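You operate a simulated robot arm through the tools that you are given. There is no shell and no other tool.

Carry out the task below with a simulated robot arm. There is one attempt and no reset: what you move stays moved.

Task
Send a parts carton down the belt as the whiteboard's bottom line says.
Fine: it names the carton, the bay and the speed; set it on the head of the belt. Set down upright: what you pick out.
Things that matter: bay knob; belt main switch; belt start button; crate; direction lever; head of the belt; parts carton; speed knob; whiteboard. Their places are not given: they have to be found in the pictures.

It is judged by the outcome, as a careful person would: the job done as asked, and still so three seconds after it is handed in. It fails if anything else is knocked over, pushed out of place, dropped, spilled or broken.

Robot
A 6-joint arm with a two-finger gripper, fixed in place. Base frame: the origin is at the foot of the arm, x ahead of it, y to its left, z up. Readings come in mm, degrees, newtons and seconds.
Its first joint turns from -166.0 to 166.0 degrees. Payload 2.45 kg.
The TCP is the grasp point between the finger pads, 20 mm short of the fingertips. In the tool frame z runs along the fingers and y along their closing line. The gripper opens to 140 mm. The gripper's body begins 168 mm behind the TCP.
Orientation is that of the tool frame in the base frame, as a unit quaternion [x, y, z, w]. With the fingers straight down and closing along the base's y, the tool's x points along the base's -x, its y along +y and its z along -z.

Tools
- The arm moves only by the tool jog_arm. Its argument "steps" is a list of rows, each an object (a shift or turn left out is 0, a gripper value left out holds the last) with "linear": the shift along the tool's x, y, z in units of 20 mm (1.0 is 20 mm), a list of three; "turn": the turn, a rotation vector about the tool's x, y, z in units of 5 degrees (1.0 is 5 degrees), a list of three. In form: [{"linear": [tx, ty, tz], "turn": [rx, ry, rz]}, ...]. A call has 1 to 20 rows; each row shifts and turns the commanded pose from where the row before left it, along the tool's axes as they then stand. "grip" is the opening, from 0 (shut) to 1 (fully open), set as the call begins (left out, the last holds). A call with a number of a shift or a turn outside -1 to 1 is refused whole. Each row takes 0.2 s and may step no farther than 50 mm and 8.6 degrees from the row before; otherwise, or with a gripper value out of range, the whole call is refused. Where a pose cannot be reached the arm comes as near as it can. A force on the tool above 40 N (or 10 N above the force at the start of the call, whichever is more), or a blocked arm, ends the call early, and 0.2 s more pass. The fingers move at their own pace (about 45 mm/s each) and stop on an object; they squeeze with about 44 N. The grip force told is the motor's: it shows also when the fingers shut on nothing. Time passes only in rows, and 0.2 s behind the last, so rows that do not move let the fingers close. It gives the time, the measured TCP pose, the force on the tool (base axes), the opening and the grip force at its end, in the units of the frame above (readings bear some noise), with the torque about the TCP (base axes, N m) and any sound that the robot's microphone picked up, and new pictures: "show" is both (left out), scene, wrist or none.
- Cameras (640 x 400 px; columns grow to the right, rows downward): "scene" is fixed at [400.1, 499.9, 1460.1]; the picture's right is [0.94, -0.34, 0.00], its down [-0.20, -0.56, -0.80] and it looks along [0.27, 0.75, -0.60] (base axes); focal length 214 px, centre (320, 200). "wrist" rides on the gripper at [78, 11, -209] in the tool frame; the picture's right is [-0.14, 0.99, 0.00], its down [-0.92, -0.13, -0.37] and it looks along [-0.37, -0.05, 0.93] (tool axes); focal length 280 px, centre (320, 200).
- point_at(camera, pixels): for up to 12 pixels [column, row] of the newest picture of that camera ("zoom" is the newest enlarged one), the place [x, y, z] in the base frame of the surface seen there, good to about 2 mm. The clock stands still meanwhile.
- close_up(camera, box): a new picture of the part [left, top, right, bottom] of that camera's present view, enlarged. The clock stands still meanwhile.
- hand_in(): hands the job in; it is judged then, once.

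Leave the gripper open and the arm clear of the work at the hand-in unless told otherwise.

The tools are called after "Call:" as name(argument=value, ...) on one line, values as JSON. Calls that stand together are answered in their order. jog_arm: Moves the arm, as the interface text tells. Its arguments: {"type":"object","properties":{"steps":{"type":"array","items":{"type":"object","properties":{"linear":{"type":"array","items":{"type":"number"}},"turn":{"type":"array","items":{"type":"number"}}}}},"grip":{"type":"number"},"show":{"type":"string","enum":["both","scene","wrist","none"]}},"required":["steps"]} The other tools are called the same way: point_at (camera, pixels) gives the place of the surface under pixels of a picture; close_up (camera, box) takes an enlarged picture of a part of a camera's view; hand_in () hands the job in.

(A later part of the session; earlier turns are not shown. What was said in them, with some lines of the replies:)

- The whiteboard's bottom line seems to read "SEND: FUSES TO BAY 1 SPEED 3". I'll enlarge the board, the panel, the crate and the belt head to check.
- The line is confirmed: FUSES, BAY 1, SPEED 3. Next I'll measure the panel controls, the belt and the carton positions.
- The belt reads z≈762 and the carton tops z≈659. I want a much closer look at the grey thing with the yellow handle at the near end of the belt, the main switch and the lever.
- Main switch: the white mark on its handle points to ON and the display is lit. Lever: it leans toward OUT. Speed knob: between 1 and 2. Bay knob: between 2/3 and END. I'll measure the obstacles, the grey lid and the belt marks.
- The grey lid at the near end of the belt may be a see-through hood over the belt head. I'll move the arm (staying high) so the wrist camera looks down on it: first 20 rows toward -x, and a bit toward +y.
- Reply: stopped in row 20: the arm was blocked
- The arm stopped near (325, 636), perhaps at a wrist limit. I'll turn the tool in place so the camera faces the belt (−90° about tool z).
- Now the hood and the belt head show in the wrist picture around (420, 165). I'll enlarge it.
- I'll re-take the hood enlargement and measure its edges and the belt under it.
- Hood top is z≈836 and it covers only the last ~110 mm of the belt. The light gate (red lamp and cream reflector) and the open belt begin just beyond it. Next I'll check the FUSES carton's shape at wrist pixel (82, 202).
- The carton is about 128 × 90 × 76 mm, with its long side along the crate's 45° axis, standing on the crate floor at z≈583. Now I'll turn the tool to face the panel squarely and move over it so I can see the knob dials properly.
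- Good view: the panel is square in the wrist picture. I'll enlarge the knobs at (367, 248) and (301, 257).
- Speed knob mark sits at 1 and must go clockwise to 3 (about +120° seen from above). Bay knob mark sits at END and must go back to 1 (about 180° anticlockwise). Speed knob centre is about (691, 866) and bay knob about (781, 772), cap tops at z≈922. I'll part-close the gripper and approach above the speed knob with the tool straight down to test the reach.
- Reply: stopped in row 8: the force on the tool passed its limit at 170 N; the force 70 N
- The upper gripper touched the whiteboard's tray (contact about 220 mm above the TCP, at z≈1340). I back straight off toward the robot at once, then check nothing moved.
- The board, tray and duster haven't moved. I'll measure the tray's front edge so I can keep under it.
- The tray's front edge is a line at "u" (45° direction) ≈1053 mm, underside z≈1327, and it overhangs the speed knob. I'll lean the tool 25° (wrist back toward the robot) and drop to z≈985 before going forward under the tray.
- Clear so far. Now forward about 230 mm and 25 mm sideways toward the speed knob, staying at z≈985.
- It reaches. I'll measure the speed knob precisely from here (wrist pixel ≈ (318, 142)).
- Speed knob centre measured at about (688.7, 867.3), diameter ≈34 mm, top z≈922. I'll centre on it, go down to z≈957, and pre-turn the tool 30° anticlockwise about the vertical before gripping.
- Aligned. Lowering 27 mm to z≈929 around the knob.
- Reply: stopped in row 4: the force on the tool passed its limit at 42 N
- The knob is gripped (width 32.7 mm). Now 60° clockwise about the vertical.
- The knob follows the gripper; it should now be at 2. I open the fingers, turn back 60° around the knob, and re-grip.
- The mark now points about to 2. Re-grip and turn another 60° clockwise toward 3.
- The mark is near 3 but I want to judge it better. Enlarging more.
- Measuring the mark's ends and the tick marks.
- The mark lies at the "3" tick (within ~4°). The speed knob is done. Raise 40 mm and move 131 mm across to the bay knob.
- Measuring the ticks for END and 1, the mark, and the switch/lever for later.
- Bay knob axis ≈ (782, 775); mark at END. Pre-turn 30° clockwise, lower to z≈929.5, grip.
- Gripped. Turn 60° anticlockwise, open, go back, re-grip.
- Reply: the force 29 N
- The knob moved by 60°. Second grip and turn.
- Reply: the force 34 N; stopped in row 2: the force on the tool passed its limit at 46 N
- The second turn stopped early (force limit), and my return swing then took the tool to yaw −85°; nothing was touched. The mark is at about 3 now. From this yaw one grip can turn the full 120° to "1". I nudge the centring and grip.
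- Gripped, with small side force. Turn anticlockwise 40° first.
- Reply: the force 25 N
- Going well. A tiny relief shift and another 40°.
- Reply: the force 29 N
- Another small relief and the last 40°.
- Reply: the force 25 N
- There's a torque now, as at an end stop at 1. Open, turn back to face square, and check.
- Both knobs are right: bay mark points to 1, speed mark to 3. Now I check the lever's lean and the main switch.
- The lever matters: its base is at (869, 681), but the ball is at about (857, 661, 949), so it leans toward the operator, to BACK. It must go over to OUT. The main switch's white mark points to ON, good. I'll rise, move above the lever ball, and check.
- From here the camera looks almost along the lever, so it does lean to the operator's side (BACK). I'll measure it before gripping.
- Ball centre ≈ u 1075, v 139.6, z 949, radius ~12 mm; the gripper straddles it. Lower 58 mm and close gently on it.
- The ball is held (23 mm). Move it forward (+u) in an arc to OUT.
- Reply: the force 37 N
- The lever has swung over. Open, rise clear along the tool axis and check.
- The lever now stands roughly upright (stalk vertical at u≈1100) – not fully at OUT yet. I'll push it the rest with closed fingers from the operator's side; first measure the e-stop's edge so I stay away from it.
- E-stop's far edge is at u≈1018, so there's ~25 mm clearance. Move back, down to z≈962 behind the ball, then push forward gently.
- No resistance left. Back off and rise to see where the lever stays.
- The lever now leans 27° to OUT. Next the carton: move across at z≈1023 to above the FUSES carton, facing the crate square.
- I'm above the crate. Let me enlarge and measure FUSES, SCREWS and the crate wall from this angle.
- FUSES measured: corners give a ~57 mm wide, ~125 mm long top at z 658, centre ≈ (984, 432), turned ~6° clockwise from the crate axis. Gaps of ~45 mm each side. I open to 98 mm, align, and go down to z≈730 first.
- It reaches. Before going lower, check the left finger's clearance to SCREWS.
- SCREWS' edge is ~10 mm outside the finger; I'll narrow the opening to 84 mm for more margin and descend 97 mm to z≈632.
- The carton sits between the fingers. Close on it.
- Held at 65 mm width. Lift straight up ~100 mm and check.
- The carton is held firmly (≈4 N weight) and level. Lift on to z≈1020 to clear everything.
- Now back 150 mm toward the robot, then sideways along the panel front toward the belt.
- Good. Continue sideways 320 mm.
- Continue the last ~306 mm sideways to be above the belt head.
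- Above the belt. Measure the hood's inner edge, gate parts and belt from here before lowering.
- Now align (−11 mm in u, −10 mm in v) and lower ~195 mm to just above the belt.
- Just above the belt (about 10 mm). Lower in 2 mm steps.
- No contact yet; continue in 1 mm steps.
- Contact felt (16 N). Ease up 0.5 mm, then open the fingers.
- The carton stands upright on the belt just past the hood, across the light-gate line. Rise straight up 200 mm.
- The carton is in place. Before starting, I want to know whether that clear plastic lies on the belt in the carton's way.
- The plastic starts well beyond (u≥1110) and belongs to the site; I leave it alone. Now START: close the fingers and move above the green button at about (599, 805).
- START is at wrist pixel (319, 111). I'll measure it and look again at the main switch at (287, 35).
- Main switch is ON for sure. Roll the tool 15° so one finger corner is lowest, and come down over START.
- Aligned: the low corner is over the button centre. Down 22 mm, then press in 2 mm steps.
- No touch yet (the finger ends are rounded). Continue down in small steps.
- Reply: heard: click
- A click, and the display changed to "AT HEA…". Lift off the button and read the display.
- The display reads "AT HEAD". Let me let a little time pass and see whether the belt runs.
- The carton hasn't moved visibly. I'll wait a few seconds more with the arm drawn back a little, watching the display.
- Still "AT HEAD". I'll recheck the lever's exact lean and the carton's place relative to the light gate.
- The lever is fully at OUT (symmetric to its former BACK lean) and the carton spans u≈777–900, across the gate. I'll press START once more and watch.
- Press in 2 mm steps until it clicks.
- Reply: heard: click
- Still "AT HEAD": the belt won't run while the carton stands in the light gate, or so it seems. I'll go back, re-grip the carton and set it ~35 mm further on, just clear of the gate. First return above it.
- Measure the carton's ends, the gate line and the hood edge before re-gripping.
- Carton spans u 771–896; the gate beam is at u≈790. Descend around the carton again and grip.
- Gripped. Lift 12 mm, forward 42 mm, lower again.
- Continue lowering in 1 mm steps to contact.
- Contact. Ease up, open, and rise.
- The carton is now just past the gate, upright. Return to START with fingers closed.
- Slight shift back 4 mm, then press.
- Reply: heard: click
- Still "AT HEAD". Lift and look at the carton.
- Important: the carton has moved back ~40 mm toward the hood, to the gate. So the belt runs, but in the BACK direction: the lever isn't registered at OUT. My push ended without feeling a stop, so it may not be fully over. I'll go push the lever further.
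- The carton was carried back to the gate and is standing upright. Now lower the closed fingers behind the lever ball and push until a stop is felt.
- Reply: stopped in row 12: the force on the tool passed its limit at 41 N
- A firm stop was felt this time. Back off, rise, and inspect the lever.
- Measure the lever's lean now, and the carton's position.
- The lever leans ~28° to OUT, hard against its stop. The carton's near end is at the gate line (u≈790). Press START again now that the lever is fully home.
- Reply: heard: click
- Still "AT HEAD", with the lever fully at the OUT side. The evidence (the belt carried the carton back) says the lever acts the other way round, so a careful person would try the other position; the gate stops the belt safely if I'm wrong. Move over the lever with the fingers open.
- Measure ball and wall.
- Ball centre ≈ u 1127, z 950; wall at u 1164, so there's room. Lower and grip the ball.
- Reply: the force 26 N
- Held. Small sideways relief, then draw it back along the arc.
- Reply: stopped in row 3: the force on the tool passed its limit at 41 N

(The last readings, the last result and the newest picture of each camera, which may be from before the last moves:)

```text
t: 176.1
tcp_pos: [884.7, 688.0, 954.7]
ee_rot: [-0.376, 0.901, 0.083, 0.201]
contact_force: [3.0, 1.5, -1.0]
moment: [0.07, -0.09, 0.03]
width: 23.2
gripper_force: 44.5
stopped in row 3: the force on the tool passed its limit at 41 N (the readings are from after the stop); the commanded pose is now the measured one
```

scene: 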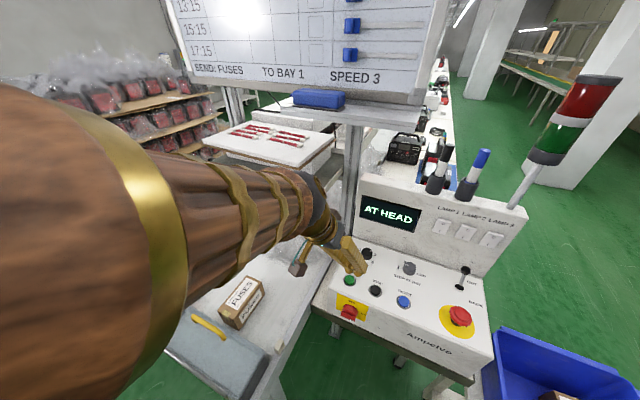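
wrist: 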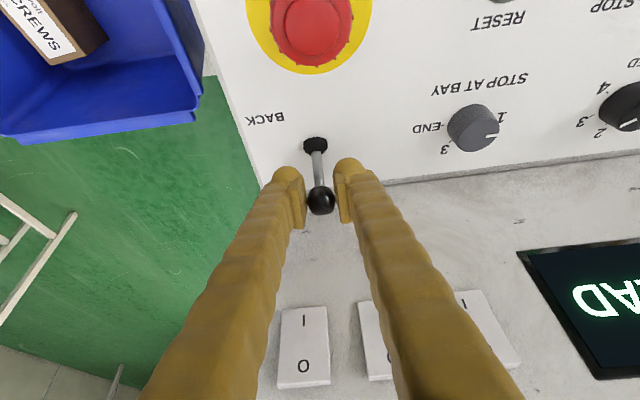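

The lever follows but resists; continue along the arc.

Call:
jog_arm(steps=[{"linear": [0.223, 0, -0.22]}, {"linear": [0.243, 0, -0.197]}, {"linear": [0.261, 0, -0.172]}, {"linear": [0.277, 0, -0.146]}, {"linear": [0.29, 0, -0.118]}, {"linear": [0.299, 0, -0.09]}, {"linear": [0.307, 0, -0.06]}, {"linear": [0.312, 0, -0.03]}, {"linear": [0.313, 0, 0.001]}, {}], show="wrist")

```text
t: 178.3
tcp_pos: [847.8, 648.8, 952.7]
ee_rot: [-0.377, 0.901, 0.083, 0.201]
contact_force: [-0.2, -0.5, 0.2]
moment: [0.01, 0.0, 0.02]
width: 14.1
gripper_force: 0.2
```

wrist: 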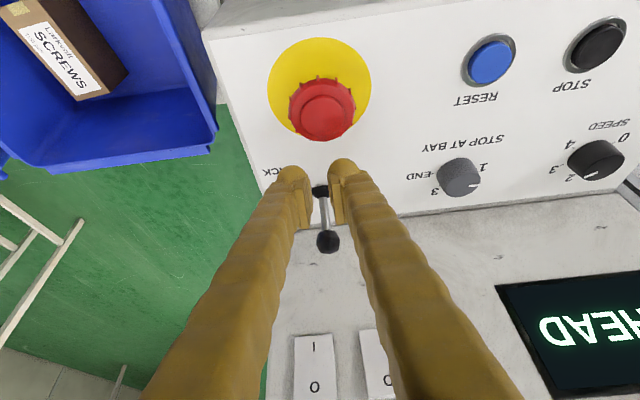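

The ball slipped out of the grip. Open, rise a bit and see where the lever stands.

Call:
jog_arm(steps=[{}, {}, {"linear": [-0.4226, 0, -0.906]}, {"linear": [-0.4226, 0, -0.906]}, {"linear": [-0.4226, 0, -0.906]}, {}], grip=0.45, show="both")

Call:
point_at(camera="wrist", pixels=[[318, 155], [320, 165], [321, 175], [322, 183], [324, 195], [324, 205]])

Call:
close_up(camera="wrist", box=[240, 110, 400, 230])

```text
t: 179.7
tcp_pos: [846.8, 649.6, 1013.3]
ee_rot: [-0.377, 0.901, 0.083, 0.2]
contact_force: [0.4, -0.2, -0.5]
moment: [-0.02, -0.01, 0.01]
width: 63.0
gripper_force: 0.0
```

scene: 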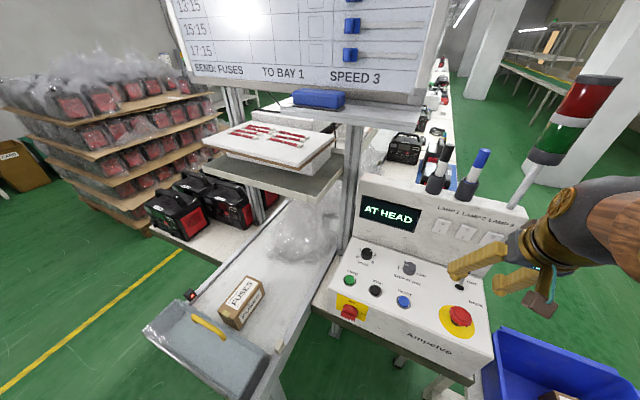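
wrist: 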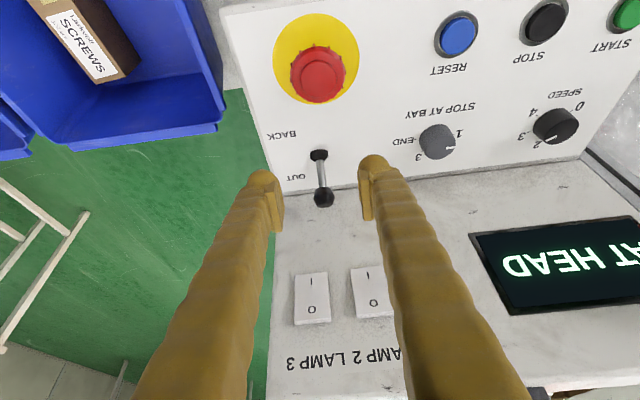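

```text
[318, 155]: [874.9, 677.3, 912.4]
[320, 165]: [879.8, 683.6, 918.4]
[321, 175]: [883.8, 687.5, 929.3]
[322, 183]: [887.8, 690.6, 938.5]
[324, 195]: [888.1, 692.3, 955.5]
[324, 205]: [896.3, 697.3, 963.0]
```

```text
3.33 times, centred on (320, 170) of wrist
```

zoom: 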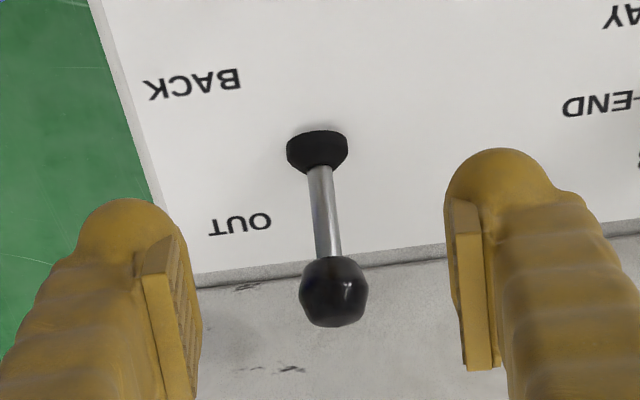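

The lever springs back to its OUT seat (a detent). I'll grip it again and draw it back more slowly along a better-fitted arc (radius ≈56 mm).

Call:
jog_arm(steps=[{"linear": [-0.952, 0.013, 0.444]}, {"linear": [-0.952, 0.013, 0.444]}, {"linear": [-0.952, 0.013, 0.444]}, {"linear": [0.4226, 0, 0.906]}, {"linear": [0.4226, 0, 0.906]}, {"linear": [0.4226, 0, 0.906]}, {}], show="none")

Call:
jog_arm(steps=[{}, {}, {}, {}, {}], grip=0, show="wrist")

Call:
jog_arm(steps=[{"linear": [0.085, 0, -0.1075]}, {"linear": [0.09, 0, -0.103]}, {"linear": [0.095, 0, -0.099]}, {}], show="none")

```text
t: 181.3
tcp_pos: [891.8, 694.4, 953.8]
ee_rot: [-0.376, 0.901, 0.083, 0.201]
contact_force: [0.1, -0.3, 0.5]
moment: [0.01, -0.01, 0.01]
width: 63.0
gripper_force: 0.0
```

```text
t: 182.5
tcp_pos: [892.4, 694.5, 953.0]
ee_rot: [-0.376, 0.901, 0.083, 0.201]
contact_force: [10.6, -9.7, -1.6]
moment: [0.0, -0.09, -0.08]
width: 22.3
gripper_force: 44.3
```

wrist: 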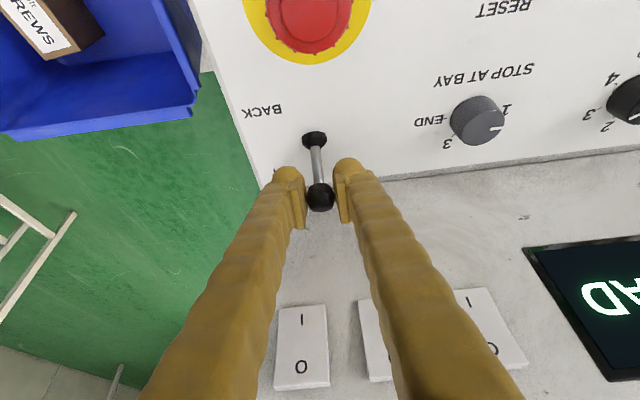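

```text
t: 183.5
tcp_pos: [886.1, 688.9, 954.8]
ee_rot: [-0.376, 0.901, 0.083, 0.201]
contact_force: [31.0, -4.2, -18.4]
moment: [0.79, -0.82, -0.23]
width: 22.2
gripper_force: 45.2
```

Following, with moderate force. Reduce the rise a little and continue slowly.

Call:
jog_arm(steps=[{"linear": [0.115, -0.07, -0.04]}, {"linear": [0.115, 0, -0.055]}, {"linear": [0.115, 0, -0.055]}, {}], show="wrist")

```text
t: 184.5
tcp_pos: [882.3, 684.5, 956.9]
ee_rot: [-0.376, 0.901, 0.083, 0.201]
contact_force: [17.4, 11.8, -4.3]
moment: [0.77, -0.77, -0.05]
width: 22.2
gripper_force: 45.5
```

wrist: 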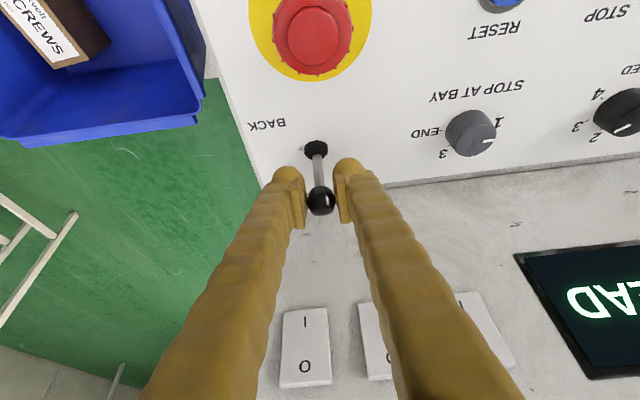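

Holding well; continue.

Call:
jog_arm(steps=[{"linear": [0.112, 0, -0.07]}, {"linear": [0.114, 0, -0.07]}, {"linear": [0.118, 0, -0.065]}, {"linear": [0.12, 0, -0.062]}, {"linear": [0.122, 0, -0.06]}, {}], show="wrist")

```text
t: 185.9
tcp_pos: [873.1, 673.7, 955.0]
ee_rot: [-0.377, 0.901, 0.083, 0.2]
contact_force: [10.9, 18.4, -23.2]
moment: [0.65, -0.6, 0.09]
width: 21.8
gripper_force: 44.9
```

wrist: 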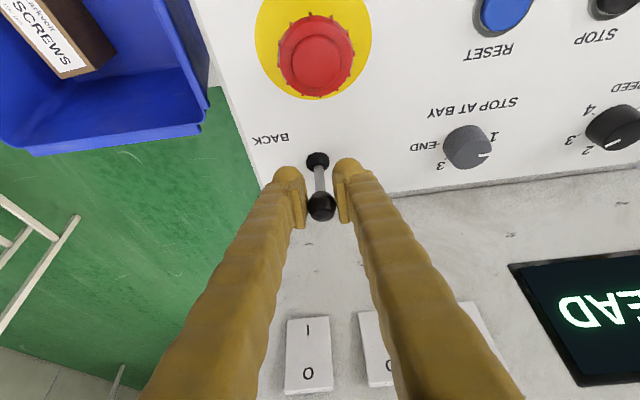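

The ball is creeping out of the pads near the upright point. Open and see whether the lever stays upright, as it did before; then re-grip centred.

Call:
jog_arm(steps=[{}, {}, {}], grip=0.4, show="wrist")

Call:
point_at(camera="wrist", pixels=[[319, 165], [320, 178], [320, 188], [321, 205], [321, 212], [310, 205], [332, 205]])

```text
t: 186.7
tcp_pos: [873.7, 674.5, 956.8]
ee_rot: [-0.377, 0.901, 0.083, 0.2]
contact_force: [-0.5, 0.3, -1.0]
moment: [0.01, 0.0, 0.02]
width: 55.9
gripper_force: 0.1
```

wrist: 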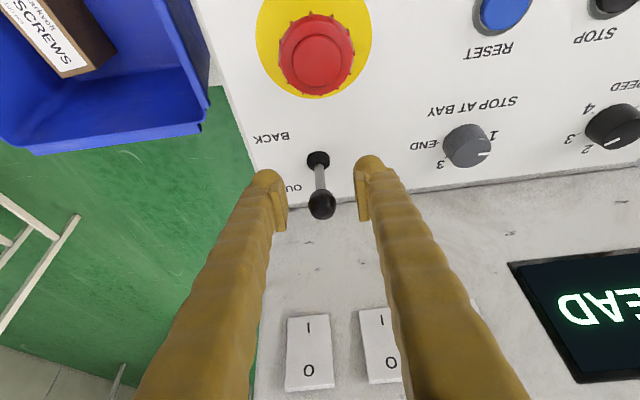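

```text
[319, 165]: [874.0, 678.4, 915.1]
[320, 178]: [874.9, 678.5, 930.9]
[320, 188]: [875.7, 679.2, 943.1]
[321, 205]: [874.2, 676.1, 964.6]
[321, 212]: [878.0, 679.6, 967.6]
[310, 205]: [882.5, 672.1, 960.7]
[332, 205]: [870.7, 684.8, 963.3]
```

The lever stays upright. Re-centre on the ball and grip again, then pull on toward BACK.

Call:
jog_arm(steps=[{"linear": [-0.22, 0, 0.02]}, {"linear": [-0.22, 0, 0.02]}, {}], show="none")

Call:
jog_arm(steps=[{}, {}, {}, {}], grip=0, show="none")

Call:
jog_arm(steps=[{"linear": [0.125, 0, -0.0547]}, {"linear": [0.128, 0, -0.0487]}, {"linear": [0.13, 0, -0.0425]}, {"linear": [0.1315, 0, -0.036]}, {"linear": [0.1335, 0, -0.029]}, {}], show="wrist")

```text
t: 187.5
tcp_pos: [878.4, 679.8, 959.1]
ee_rot: [-0.376, 0.901, 0.083, 0.201]
contact_force: [0.4, 0.3, -1.2]
moment: [-0.02, 0.02, 0.0]
width: 56.0
gripper_force: 0.3
```

```text
t: 188.5
tcp_pos: [876.9, 680.8, 960.5]
ee_rot: [-0.377, 0.9, 0.083, 0.202]
contact_force: [-5.0, 3.5, 1.3]
moment: [-0.02, 0.02, 0.01]
width: 22.0
gripper_force: 42.2
```

```text
t: 189.9
tcp_pos: [869.4, 670.9, 957.8]
ee_rot: [-0.377, 0.9, 0.083, 0.201]
contact_force: [8.7, 23.9, -21.1]
moment: [0.77, -0.76, 0.06]
width: 22.0
gripper_force: 44.8
```

wrist: 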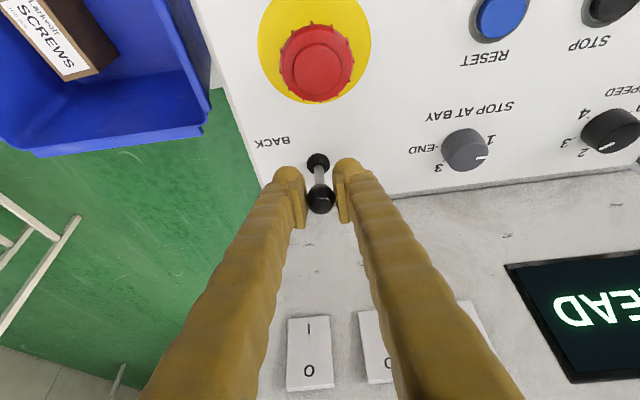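

Continue, easing the height down a bit.

Call:
jog_arm(steps=[{"linear": [0.15, 0, 0.005]}, {"linear": [0.15, 0, 0.012]}, {"linear": [0.15, 0, 0.018]}, {"linear": [0.145, 0, 0.02]}, {"linear": [0.14, 0, 0.02]}, {"linear": [0.14, 0, 0.02]}, {"linear": [0.14, 0, 0.02]}, {}], show="wrist")

Call:
jog_arm(steps=[{}, {}, {}], grip=0.4, show="wrist")

Call:
point_at(camera="wrist", pixels=[[319, 165], [320, 178], [320, 188], [320, 198], [320, 208]])

```text
t: 191.7
tcp_pos: [856.0, 658.1, 948.5]
ee_rot: [-0.376, 0.901, 0.083, 0.201]
contact_force: [-13.1, 31.1, 14.6]
moment: [0.8, -0.88, 0.28]
width: 20.2
gripper_force: 44.8
```

wrist: 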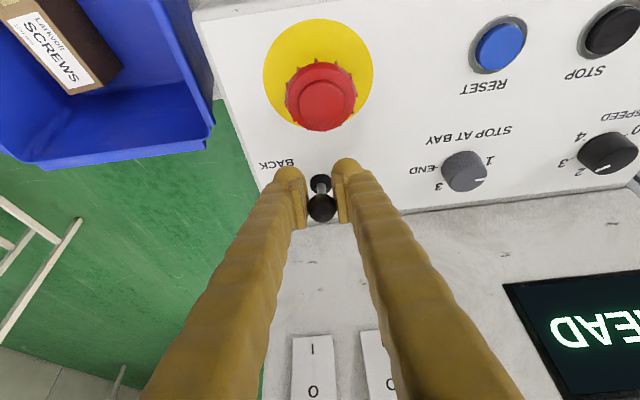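

```text
t: 192.5
tcp_pos: [857.2, 656.1, 948.2]
ee_rot: [-0.376, 0.901, 0.083, 0.2]
contact_force: [0.7, 0.1, -0.3]
moment: [0.02, 0.01, -0.02]
width: 55.7
gripper_force: 0.0
```

wrist: 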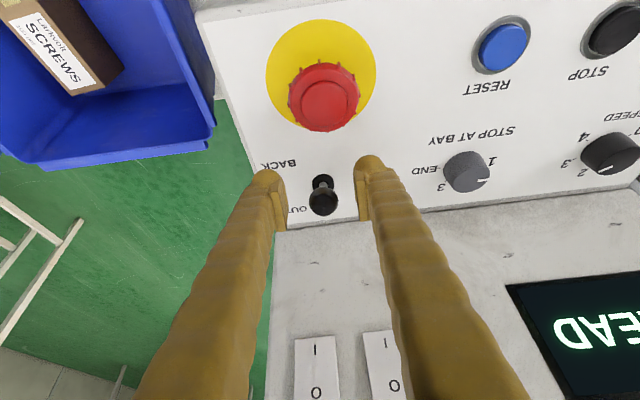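

```text
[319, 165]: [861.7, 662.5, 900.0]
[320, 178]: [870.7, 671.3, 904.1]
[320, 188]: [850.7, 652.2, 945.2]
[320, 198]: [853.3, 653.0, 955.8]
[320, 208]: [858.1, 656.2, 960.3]
```

The lever is now fully over on the other side (ball at u≈1073). Rise, check, then back to START.

Call:
jog_arm(steps=[{"linear": [-0.4226, 0, -0.906]}, {"linear": [-0.4226, 0, -0.906]}, {"linear": [-0.4226, 0, -0.906]}, {"linear": [0.283, 0.934, 0.037]}, {"linear": [0.283, 0.934, 0.037]}, {"linear": [0.283, 0.934, 0.037]}, {"linear": [0.283, 0.934, 0.037]}, {"linear": [0.283, 0.934, 0.037]}, {"linear": [0.283, 0.934, 0.037]}, {"linear": [0.283, 0.934, 0.037]}, {"linear": [0.283, 0.934, 0.037]}, {"linear": [0.283, 0.934, 0.037]}, {"linear": [0.283, 0.934, 0.037]}, {"linear": [0.283, 0.934, 0.037]}, {"linear": [0.283, 0.934, 0.037]}, {"linear": [0.283, 0.934, 0.037]}, {"linear": [0.283, 0.934, 0.037]}, {"linear": [0.283, 0.934, 0.037]}, {}], grip=0, show="both")

Call:
close_up(camera="scene", box=[430, 255, 500, 310])

```text
t: 196.5
tcp_pos: [607.2, 802.4, 961.5]
ee_rot: [-0.375, 0.901, 0.083, 0.201]
contact_force: [-0.6, -0.5, -0.7]
moment: [-0.03, 0.03, 0.02]
width: 0.1
gripper_force: 29.2
```

scene: 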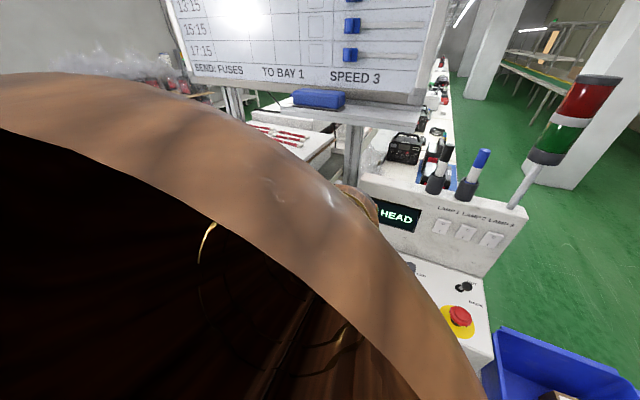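
wrist: 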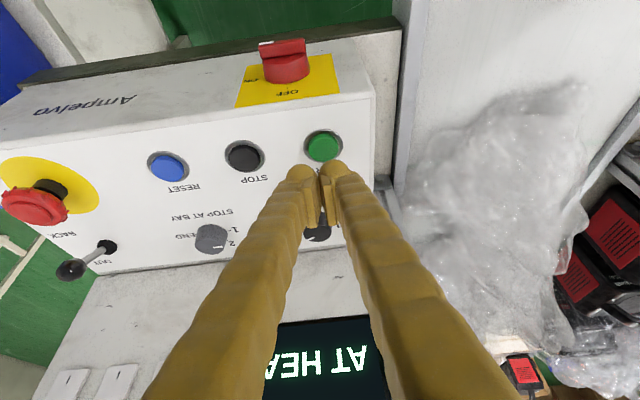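

```text
7.27 times, centred on (465, 282) of scene
```

zoom: 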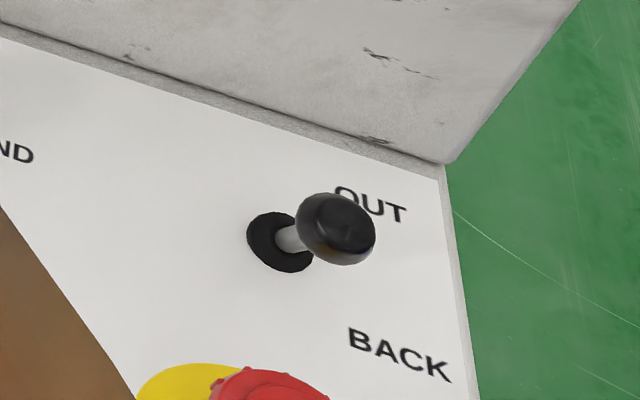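

The lever is as it was at the start. Press START.

Call:
jog_arm(steps=[{"turn": [1, 0, 0]}, {"turn": [1, 0, 0]}, {"turn": [1, 0, 0]}, {"linear": [0.233, 0.129, 0.481]}, {"linear": [0.233, 0.129, 0.481]}, {"linear": [0.0423, 0.0235, 0.0875]}, {"linear": [0.0423, 0.0235, 0.0875]}, {"linear": [0.0423, 0.0235, 0.0875]}, {"linear": [0.0423, 0.0235, 0.0875]}, {"linear": [0.0423, 0.0235, 0.0875]}, {"linear": [0.0423, 0.0235, 0.0875]}], show="both")

```text
t: 198.9
tcp_pos: [606.2, 802.2, 928.2]
ee_rot: [-0.346, 0.904, -0.035, 0.248]
contact_force: [-2.1, -1.6, 9.5]
moment: [-0.03, 0.13, 0.03]
width: 0.1
gripper_force: 29.5
heard: click
```

scene: 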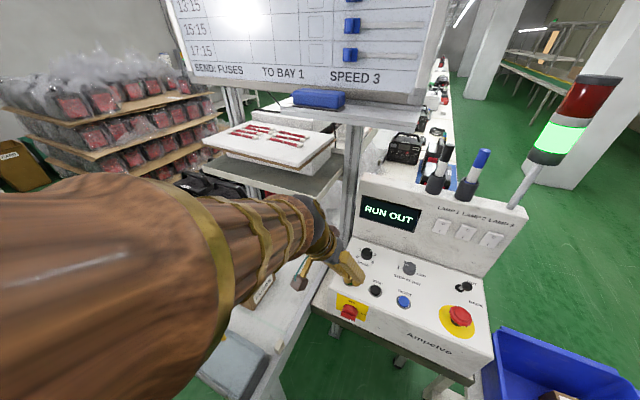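
wrist: 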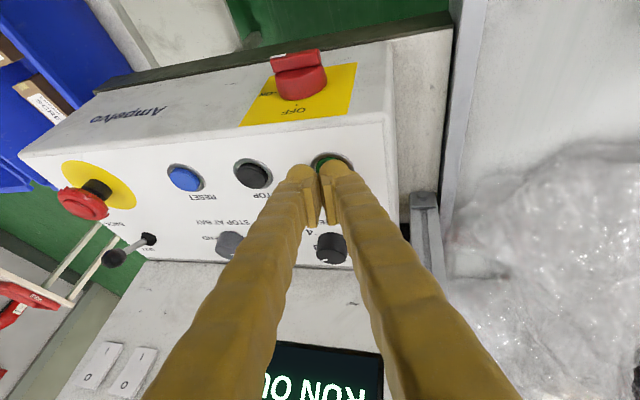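

The display reads "RUN OUT" and the green lamp lit: the belt is running out. Lift off and watch.

Call:
jog_arm(steps=[{"linear": [-0.233, -0.129, -0.481]}, {"linear": [-0.35, -0.2, -0.8]}, {"linear": [-0.35, -0.2, -0.8]}, {"turn": [-1, 0, 0]}, {"turn": [-1, 0, 0]}, {"turn": [-1, 0, 0]}], show="both")

Call:
close_up(camera="scene", box=[160, 130, 440, 345])

```text
t: 200.3
tcp_pos: [605.0, 802.3, 975.2]
ee_rot: [-0.376, 0.901, 0.084, 0.201]
contact_force: [0.5, -1.0, -0.3]
moment: [0.01, -0.01, -0.01]
width: 0.0
gripper_force: 29.6
```

scene: 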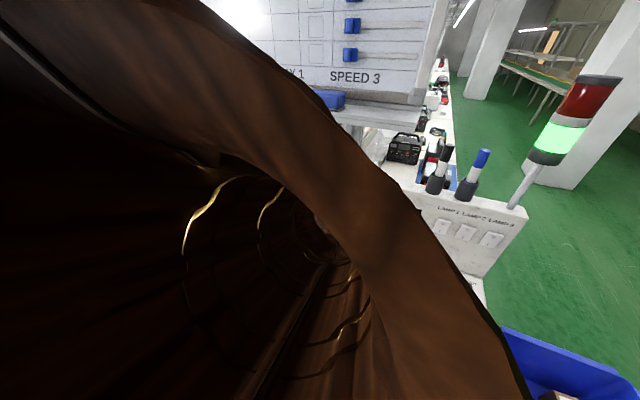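
wrist: 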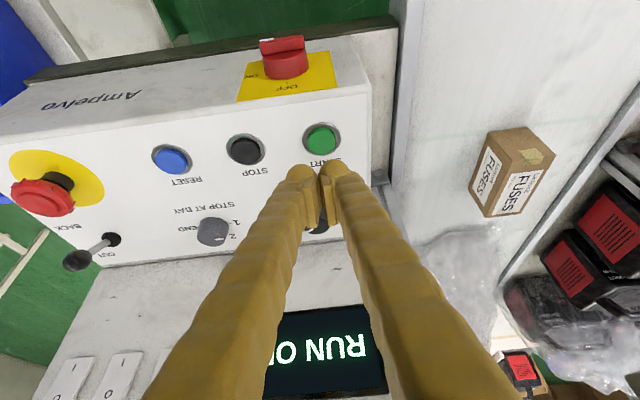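

```text
1.86 times, centred on (300, 238) of scene
```

zoom: 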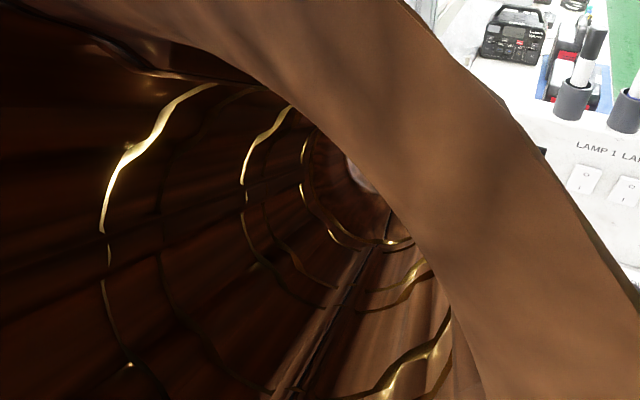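

The carton is travelling outward, upright. I wait and watch, moving the arm back out of the view.

Call:
jog_arm(steps=[{"linear": [0.7, 0, -0.7]}, {"linear": [0.7, 0, -0.7]}, {"linear": [0.7, 0, -0.7]}, {"linear": [0.7, 0, -0.7]}, {"linear": [0, -0.9, 0]}, {"linear": [0, -0.9, 0]}, {"linear": [0, -0.9, 0]}, {"linear": [0, -0.9, 0]}, {"linear": [0, -0.9, 0]}, {"linear": [0, -0.9, 0]}], grip=0.5, show="both")

Call:
jog_arm(steps=[{"linear": [0, -0.9, 0]}, {"linear": [0, -0.9, 0]}, {"linear": [0, -0.9, 0]}, {"linear": [0, -0.9, 0]}, {"linear": [0, -0.9, 0]}, {"linear": [0, -0.9, 0]}, {"linear": [0, -0.9, 0]}, {"linear": [0, -0.9, 0]}], show="both")

```text
t: 202.5
tcp_pos: [630.1, 673.1, 1001.2]
ee_rot: [-0.376, 0.901, 0.083, 0.201]
contact_force: [-0.1, 0.6, -0.3]
moment: [0.02, -0.02, 0.02]
width: 69.8
gripper_force: 0.1
```

scene: 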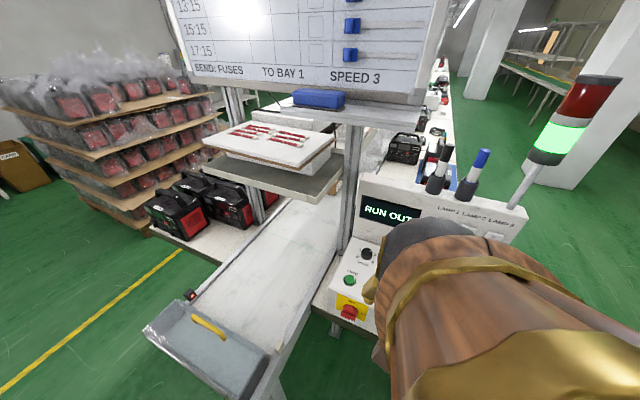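
wrist: 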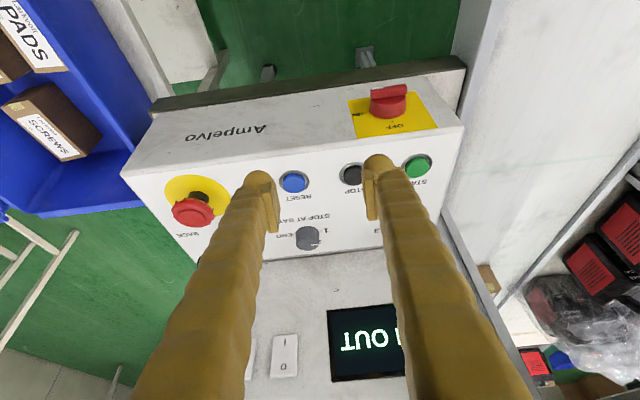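

```text
t: 204.3
tcp_pos: [731.3, 572.4, 999.8]
ee_rot: [-0.375, 0.901, 0.082, 0.201]
contact_force: [0.7, 0.4, 0.9]
moment: [0.02, 0.0, 0.03]
width: 69.8
gripper_force: 0.1
```

scene: 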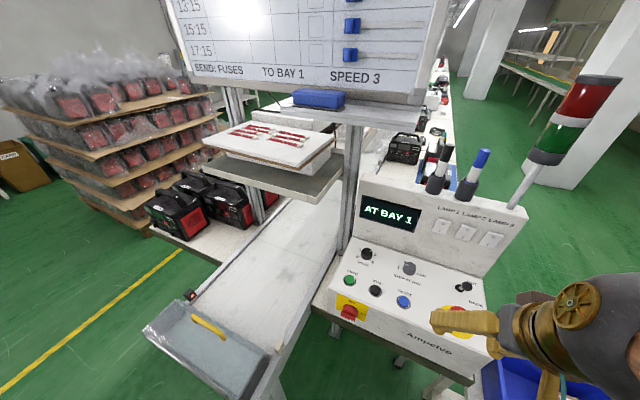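
wrist: 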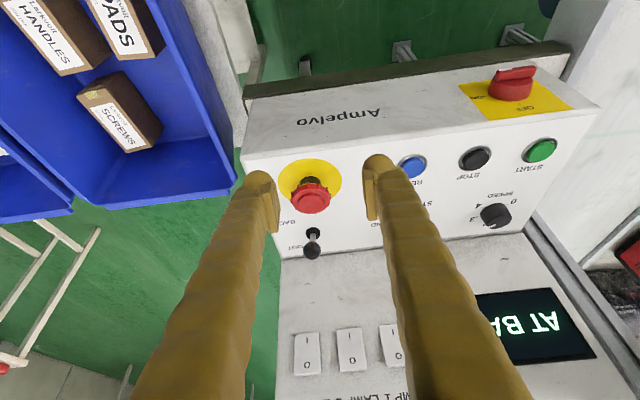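

The display reads "AT BAY 1" and the belt has stopped. Look for the carton down the belt, and check the settings.

Call:
close_up(camera="scene", box=[200, 110, 460, 270])

Call:
close_up(camera="scene", box=[330, 80, 450, 180])

Call:
close_up(camera="scene", box=[335, 235, 435, 300])

```text
2.46 times, centred on (330, 190) of scene
```

zoom: 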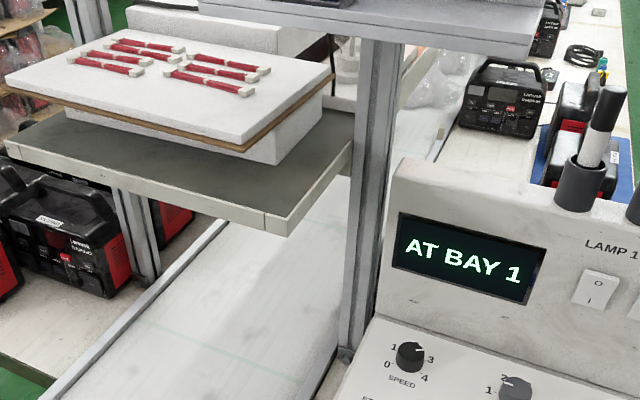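

```text
4.00 times, centred on (390, 130) of scene
```

zoom: 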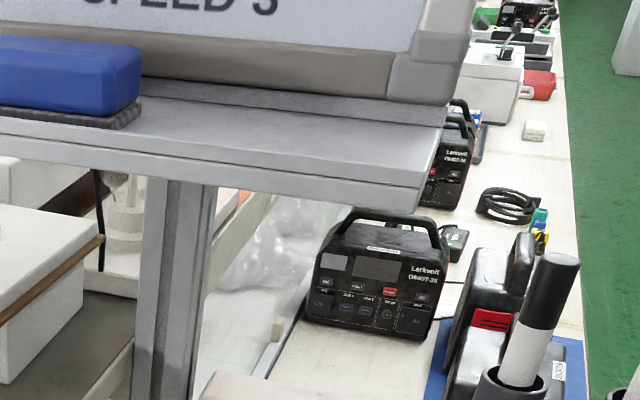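

```text
6.15 times, centred on (385, 268) of scene
```

zoom: 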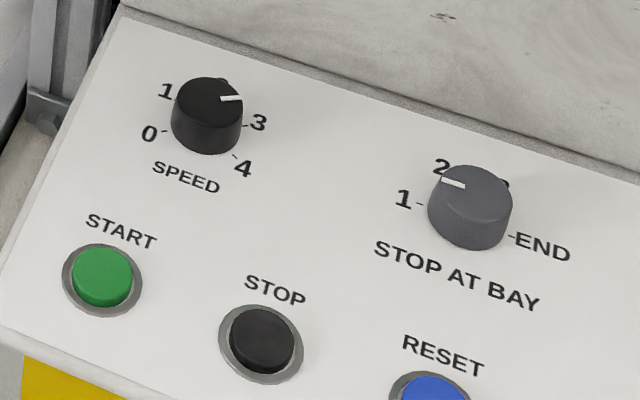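

AT BAY 1, speed at 3, bay at 1. I'd like to see the carton itself; move the arm along the panel front to look down the belt with the wrist camera.

Call:
jog_arm(steps=[{"linear": [0.79, 0, -0.37]}, {"linear": [0.79, 0, -0.37]}, {"linear": [0.79, 0, -0.37]}, {"linear": [0.79, 0, -0.37]}, {"linear": [0, 1, 0]}, {"linear": [0, 1, 0]}, {"linear": [0, 1, 0]}, {"linear": [0, 1, 0]}, {"linear": [0, 1, 0]}, {"linear": [0, 1, 0]}, {"linear": [0, 1, 0]}, {"linear": [0, 1, 0]}, {"linear": [0, 1, 0]}, {"linear": [0, 1, 0]}, {"linear": [0, 1, 0]}, {"linear": [0, 1, 0]}, {"linear": [0, 1, 0]}, {"linear": [0, 1, 0]}, {"linear": [0, 1, 0]}, {"linear": [0, 1, 0]}], show="none")

Call:
jog_arm(steps=[{"linear": [0, 1, 0]}, {"linear": [0, 1, 0]}, {"linear": [0, 1, 0]}, {"linear": [0, 1, 0]}, {"linear": [0, 1, 0]}, {"linear": [0, 1, 0]}, {"linear": [0, 1, 0]}, {"linear": [0, 1, 0]}, {"linear": [0, 1, 0]}, {"linear": [0, 1, 0]}], show="both")

```text
t: 208.5
tcp_pos: [456.7, 748.5, 1001.6]
ee_rot: [-0.376, 0.901, 0.084, 0.201]
contact_force: [-0.1, 0.5, -0.2]
moment: [0.04, 0.02, 0.0]
width: 69.9
gripper_force: 0.0
```

```text
t: 210.7
tcp_pos: [313.8, 890.7, 1002.5]
ee_rot: [-0.376, 0.901, 0.083, 0.201]
contact_force: [-0.6, 0.9, 0.3]
moment: [-0.03, 0.02, -0.03]
width: 70.1
gripper_force: 0.1
```

scene: 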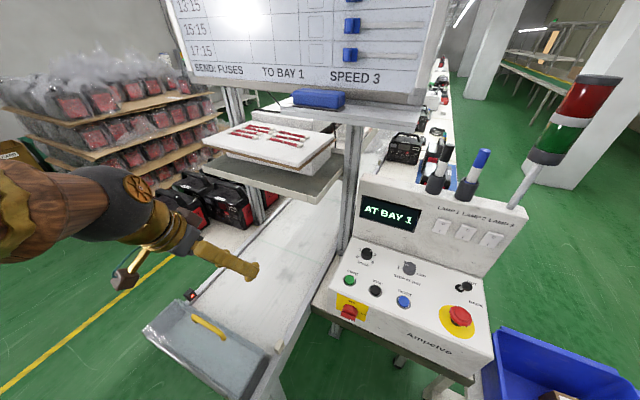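
wrist: 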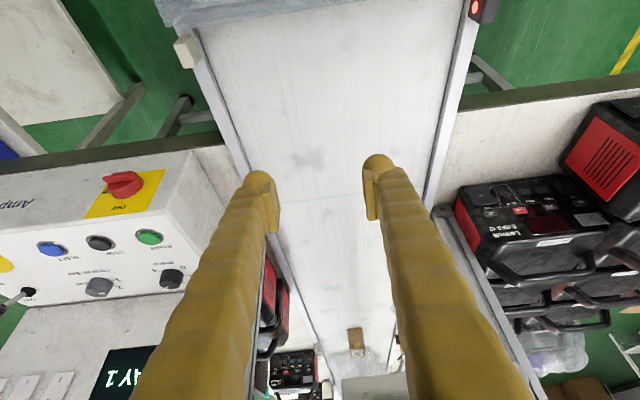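

The carton shows at wrist pixel (355, 338). Enlarge it.

Call:
close_up(camera="wrist", box=[315, 305, 400, 385])

Call:
point_at(camera="wrist", pixels=[[355, 330], [355, 342], [350, 355], [335, 365], [355, 348]])

```text
5.00 times, centred on (358, 345) of wrist
```

zoom: 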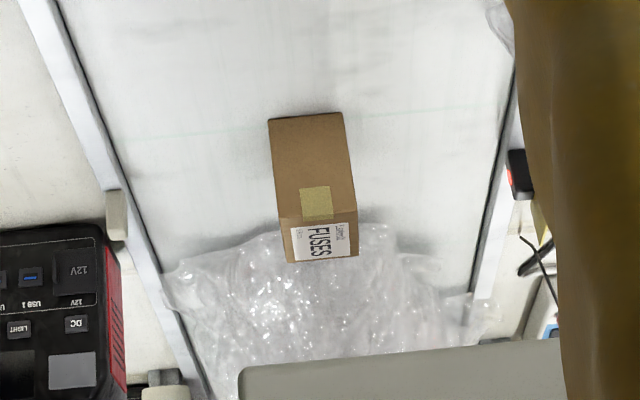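

```text
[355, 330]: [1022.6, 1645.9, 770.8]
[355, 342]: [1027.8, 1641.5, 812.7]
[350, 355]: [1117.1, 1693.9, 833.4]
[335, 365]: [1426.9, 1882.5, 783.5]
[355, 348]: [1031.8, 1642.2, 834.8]
```

The carton stands upright at the bay‑1 gate with the belt stopped. Withdraw the arm to a clear place with the gripper open.

Call:
jog_arm(steps=[{"linear": [-0.1, -1, -0.22]}, {"linear": [-0.1, -1, -0.22]}, {"linear": [-0.1, -1, -0.22]}, {"linear": [-0.1, -1, -0.22]}, {"linear": [-0.1, -1, -0.22]}, {"linear": [-0.1, -1, -0.22]}, {"linear": [-0.1, -1, -0.22]}, {"linear": [-0.1, -1, -0.22]}, {"linear": [-0.1, -1, -0.22]}, {"linear": [-0.1, -1, -0.22]}, {"linear": [-0.1, -1, -0.22]}, {"linear": [-0.1, -1, -0.22]}, {"linear": [-0.1, -1, -0.22]}, {"linear": [-0.1, -1, -0.22]}, {"linear": [-0.1, -1, -0.22]}, {"linear": [-0.1, -1, -0.22]}, {"linear": [-0.1, -1, -0.22]}, {"linear": [-0.1, -1, -0.22]}, {"linear": [-0.1, -1, -0.22]}, {}], grip=1, show="both")

```text
t: 214.9
tcp_pos: [583.2, 622.2, 1093.5]
ee_rot: [-0.376, 0.901, 0.083, 0.201]
contact_force: [-1.0, -0.2, 0.5]
moment: [0.03, 0.01, 0.02]
width: 139.9
gripper_force: 0.0
```

scene: 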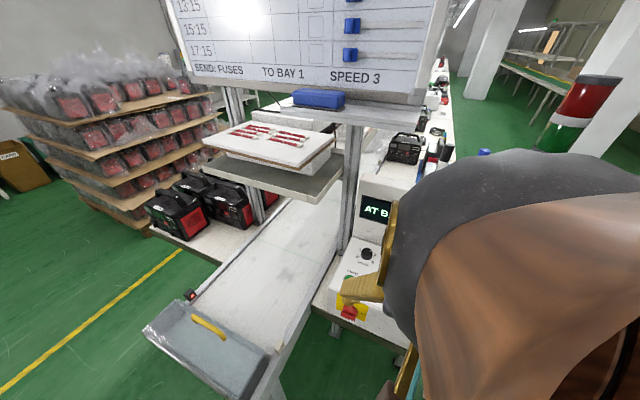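
wrist: 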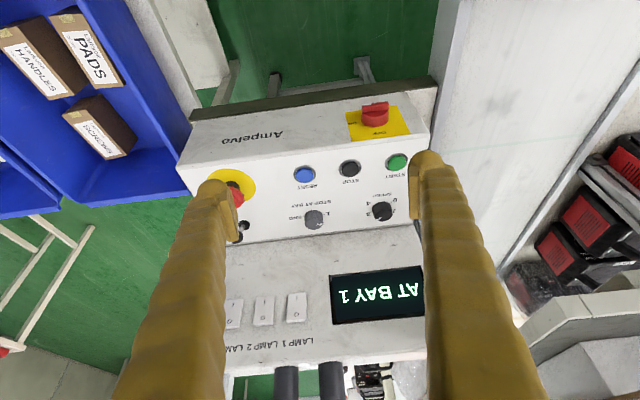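

The FUSES carton is standing upright at bay 1. The belt ran at speed 3 and has stopped, and the display reads "AT BAY 1". The gripper is open and the arm is clear, so I'm handing in.

Call:
hand_in()

```text
The job is handed in.
```

The FUSES carton is at bay 1, standing upright. The belt ran with the speed knob at 3, has stopped, and the display reads "AT BAY 1". The job is handed in, with the gripper open and the arm clear.

- **Direction lever:** it works opposite to how I read its lean against the labels. It started leaning toward BACK, so I moved it to the OUT side, and the belt then carried the carton back to the head. I returned it to where it started, and START then gave "RUN OUT". It is still in that position.
- **Carton placement:** I set the carton on the open belt just past the clear hood at the near end. I re-set it about 40 mm further on during the failed starts.
- **Clear plastic on the belt:** a pile of plastic film was lying on the belt ahead of the carton. I left it alone, and the belt carried it along; it now lies just beyond the carton at bay 1.
- **Whiteboard tray:** early on, the gripper touched the tray under the whiteboard with a peak force of about 170 N. I backed off at once, and the board, tray and duster showed no movement in the pictures.
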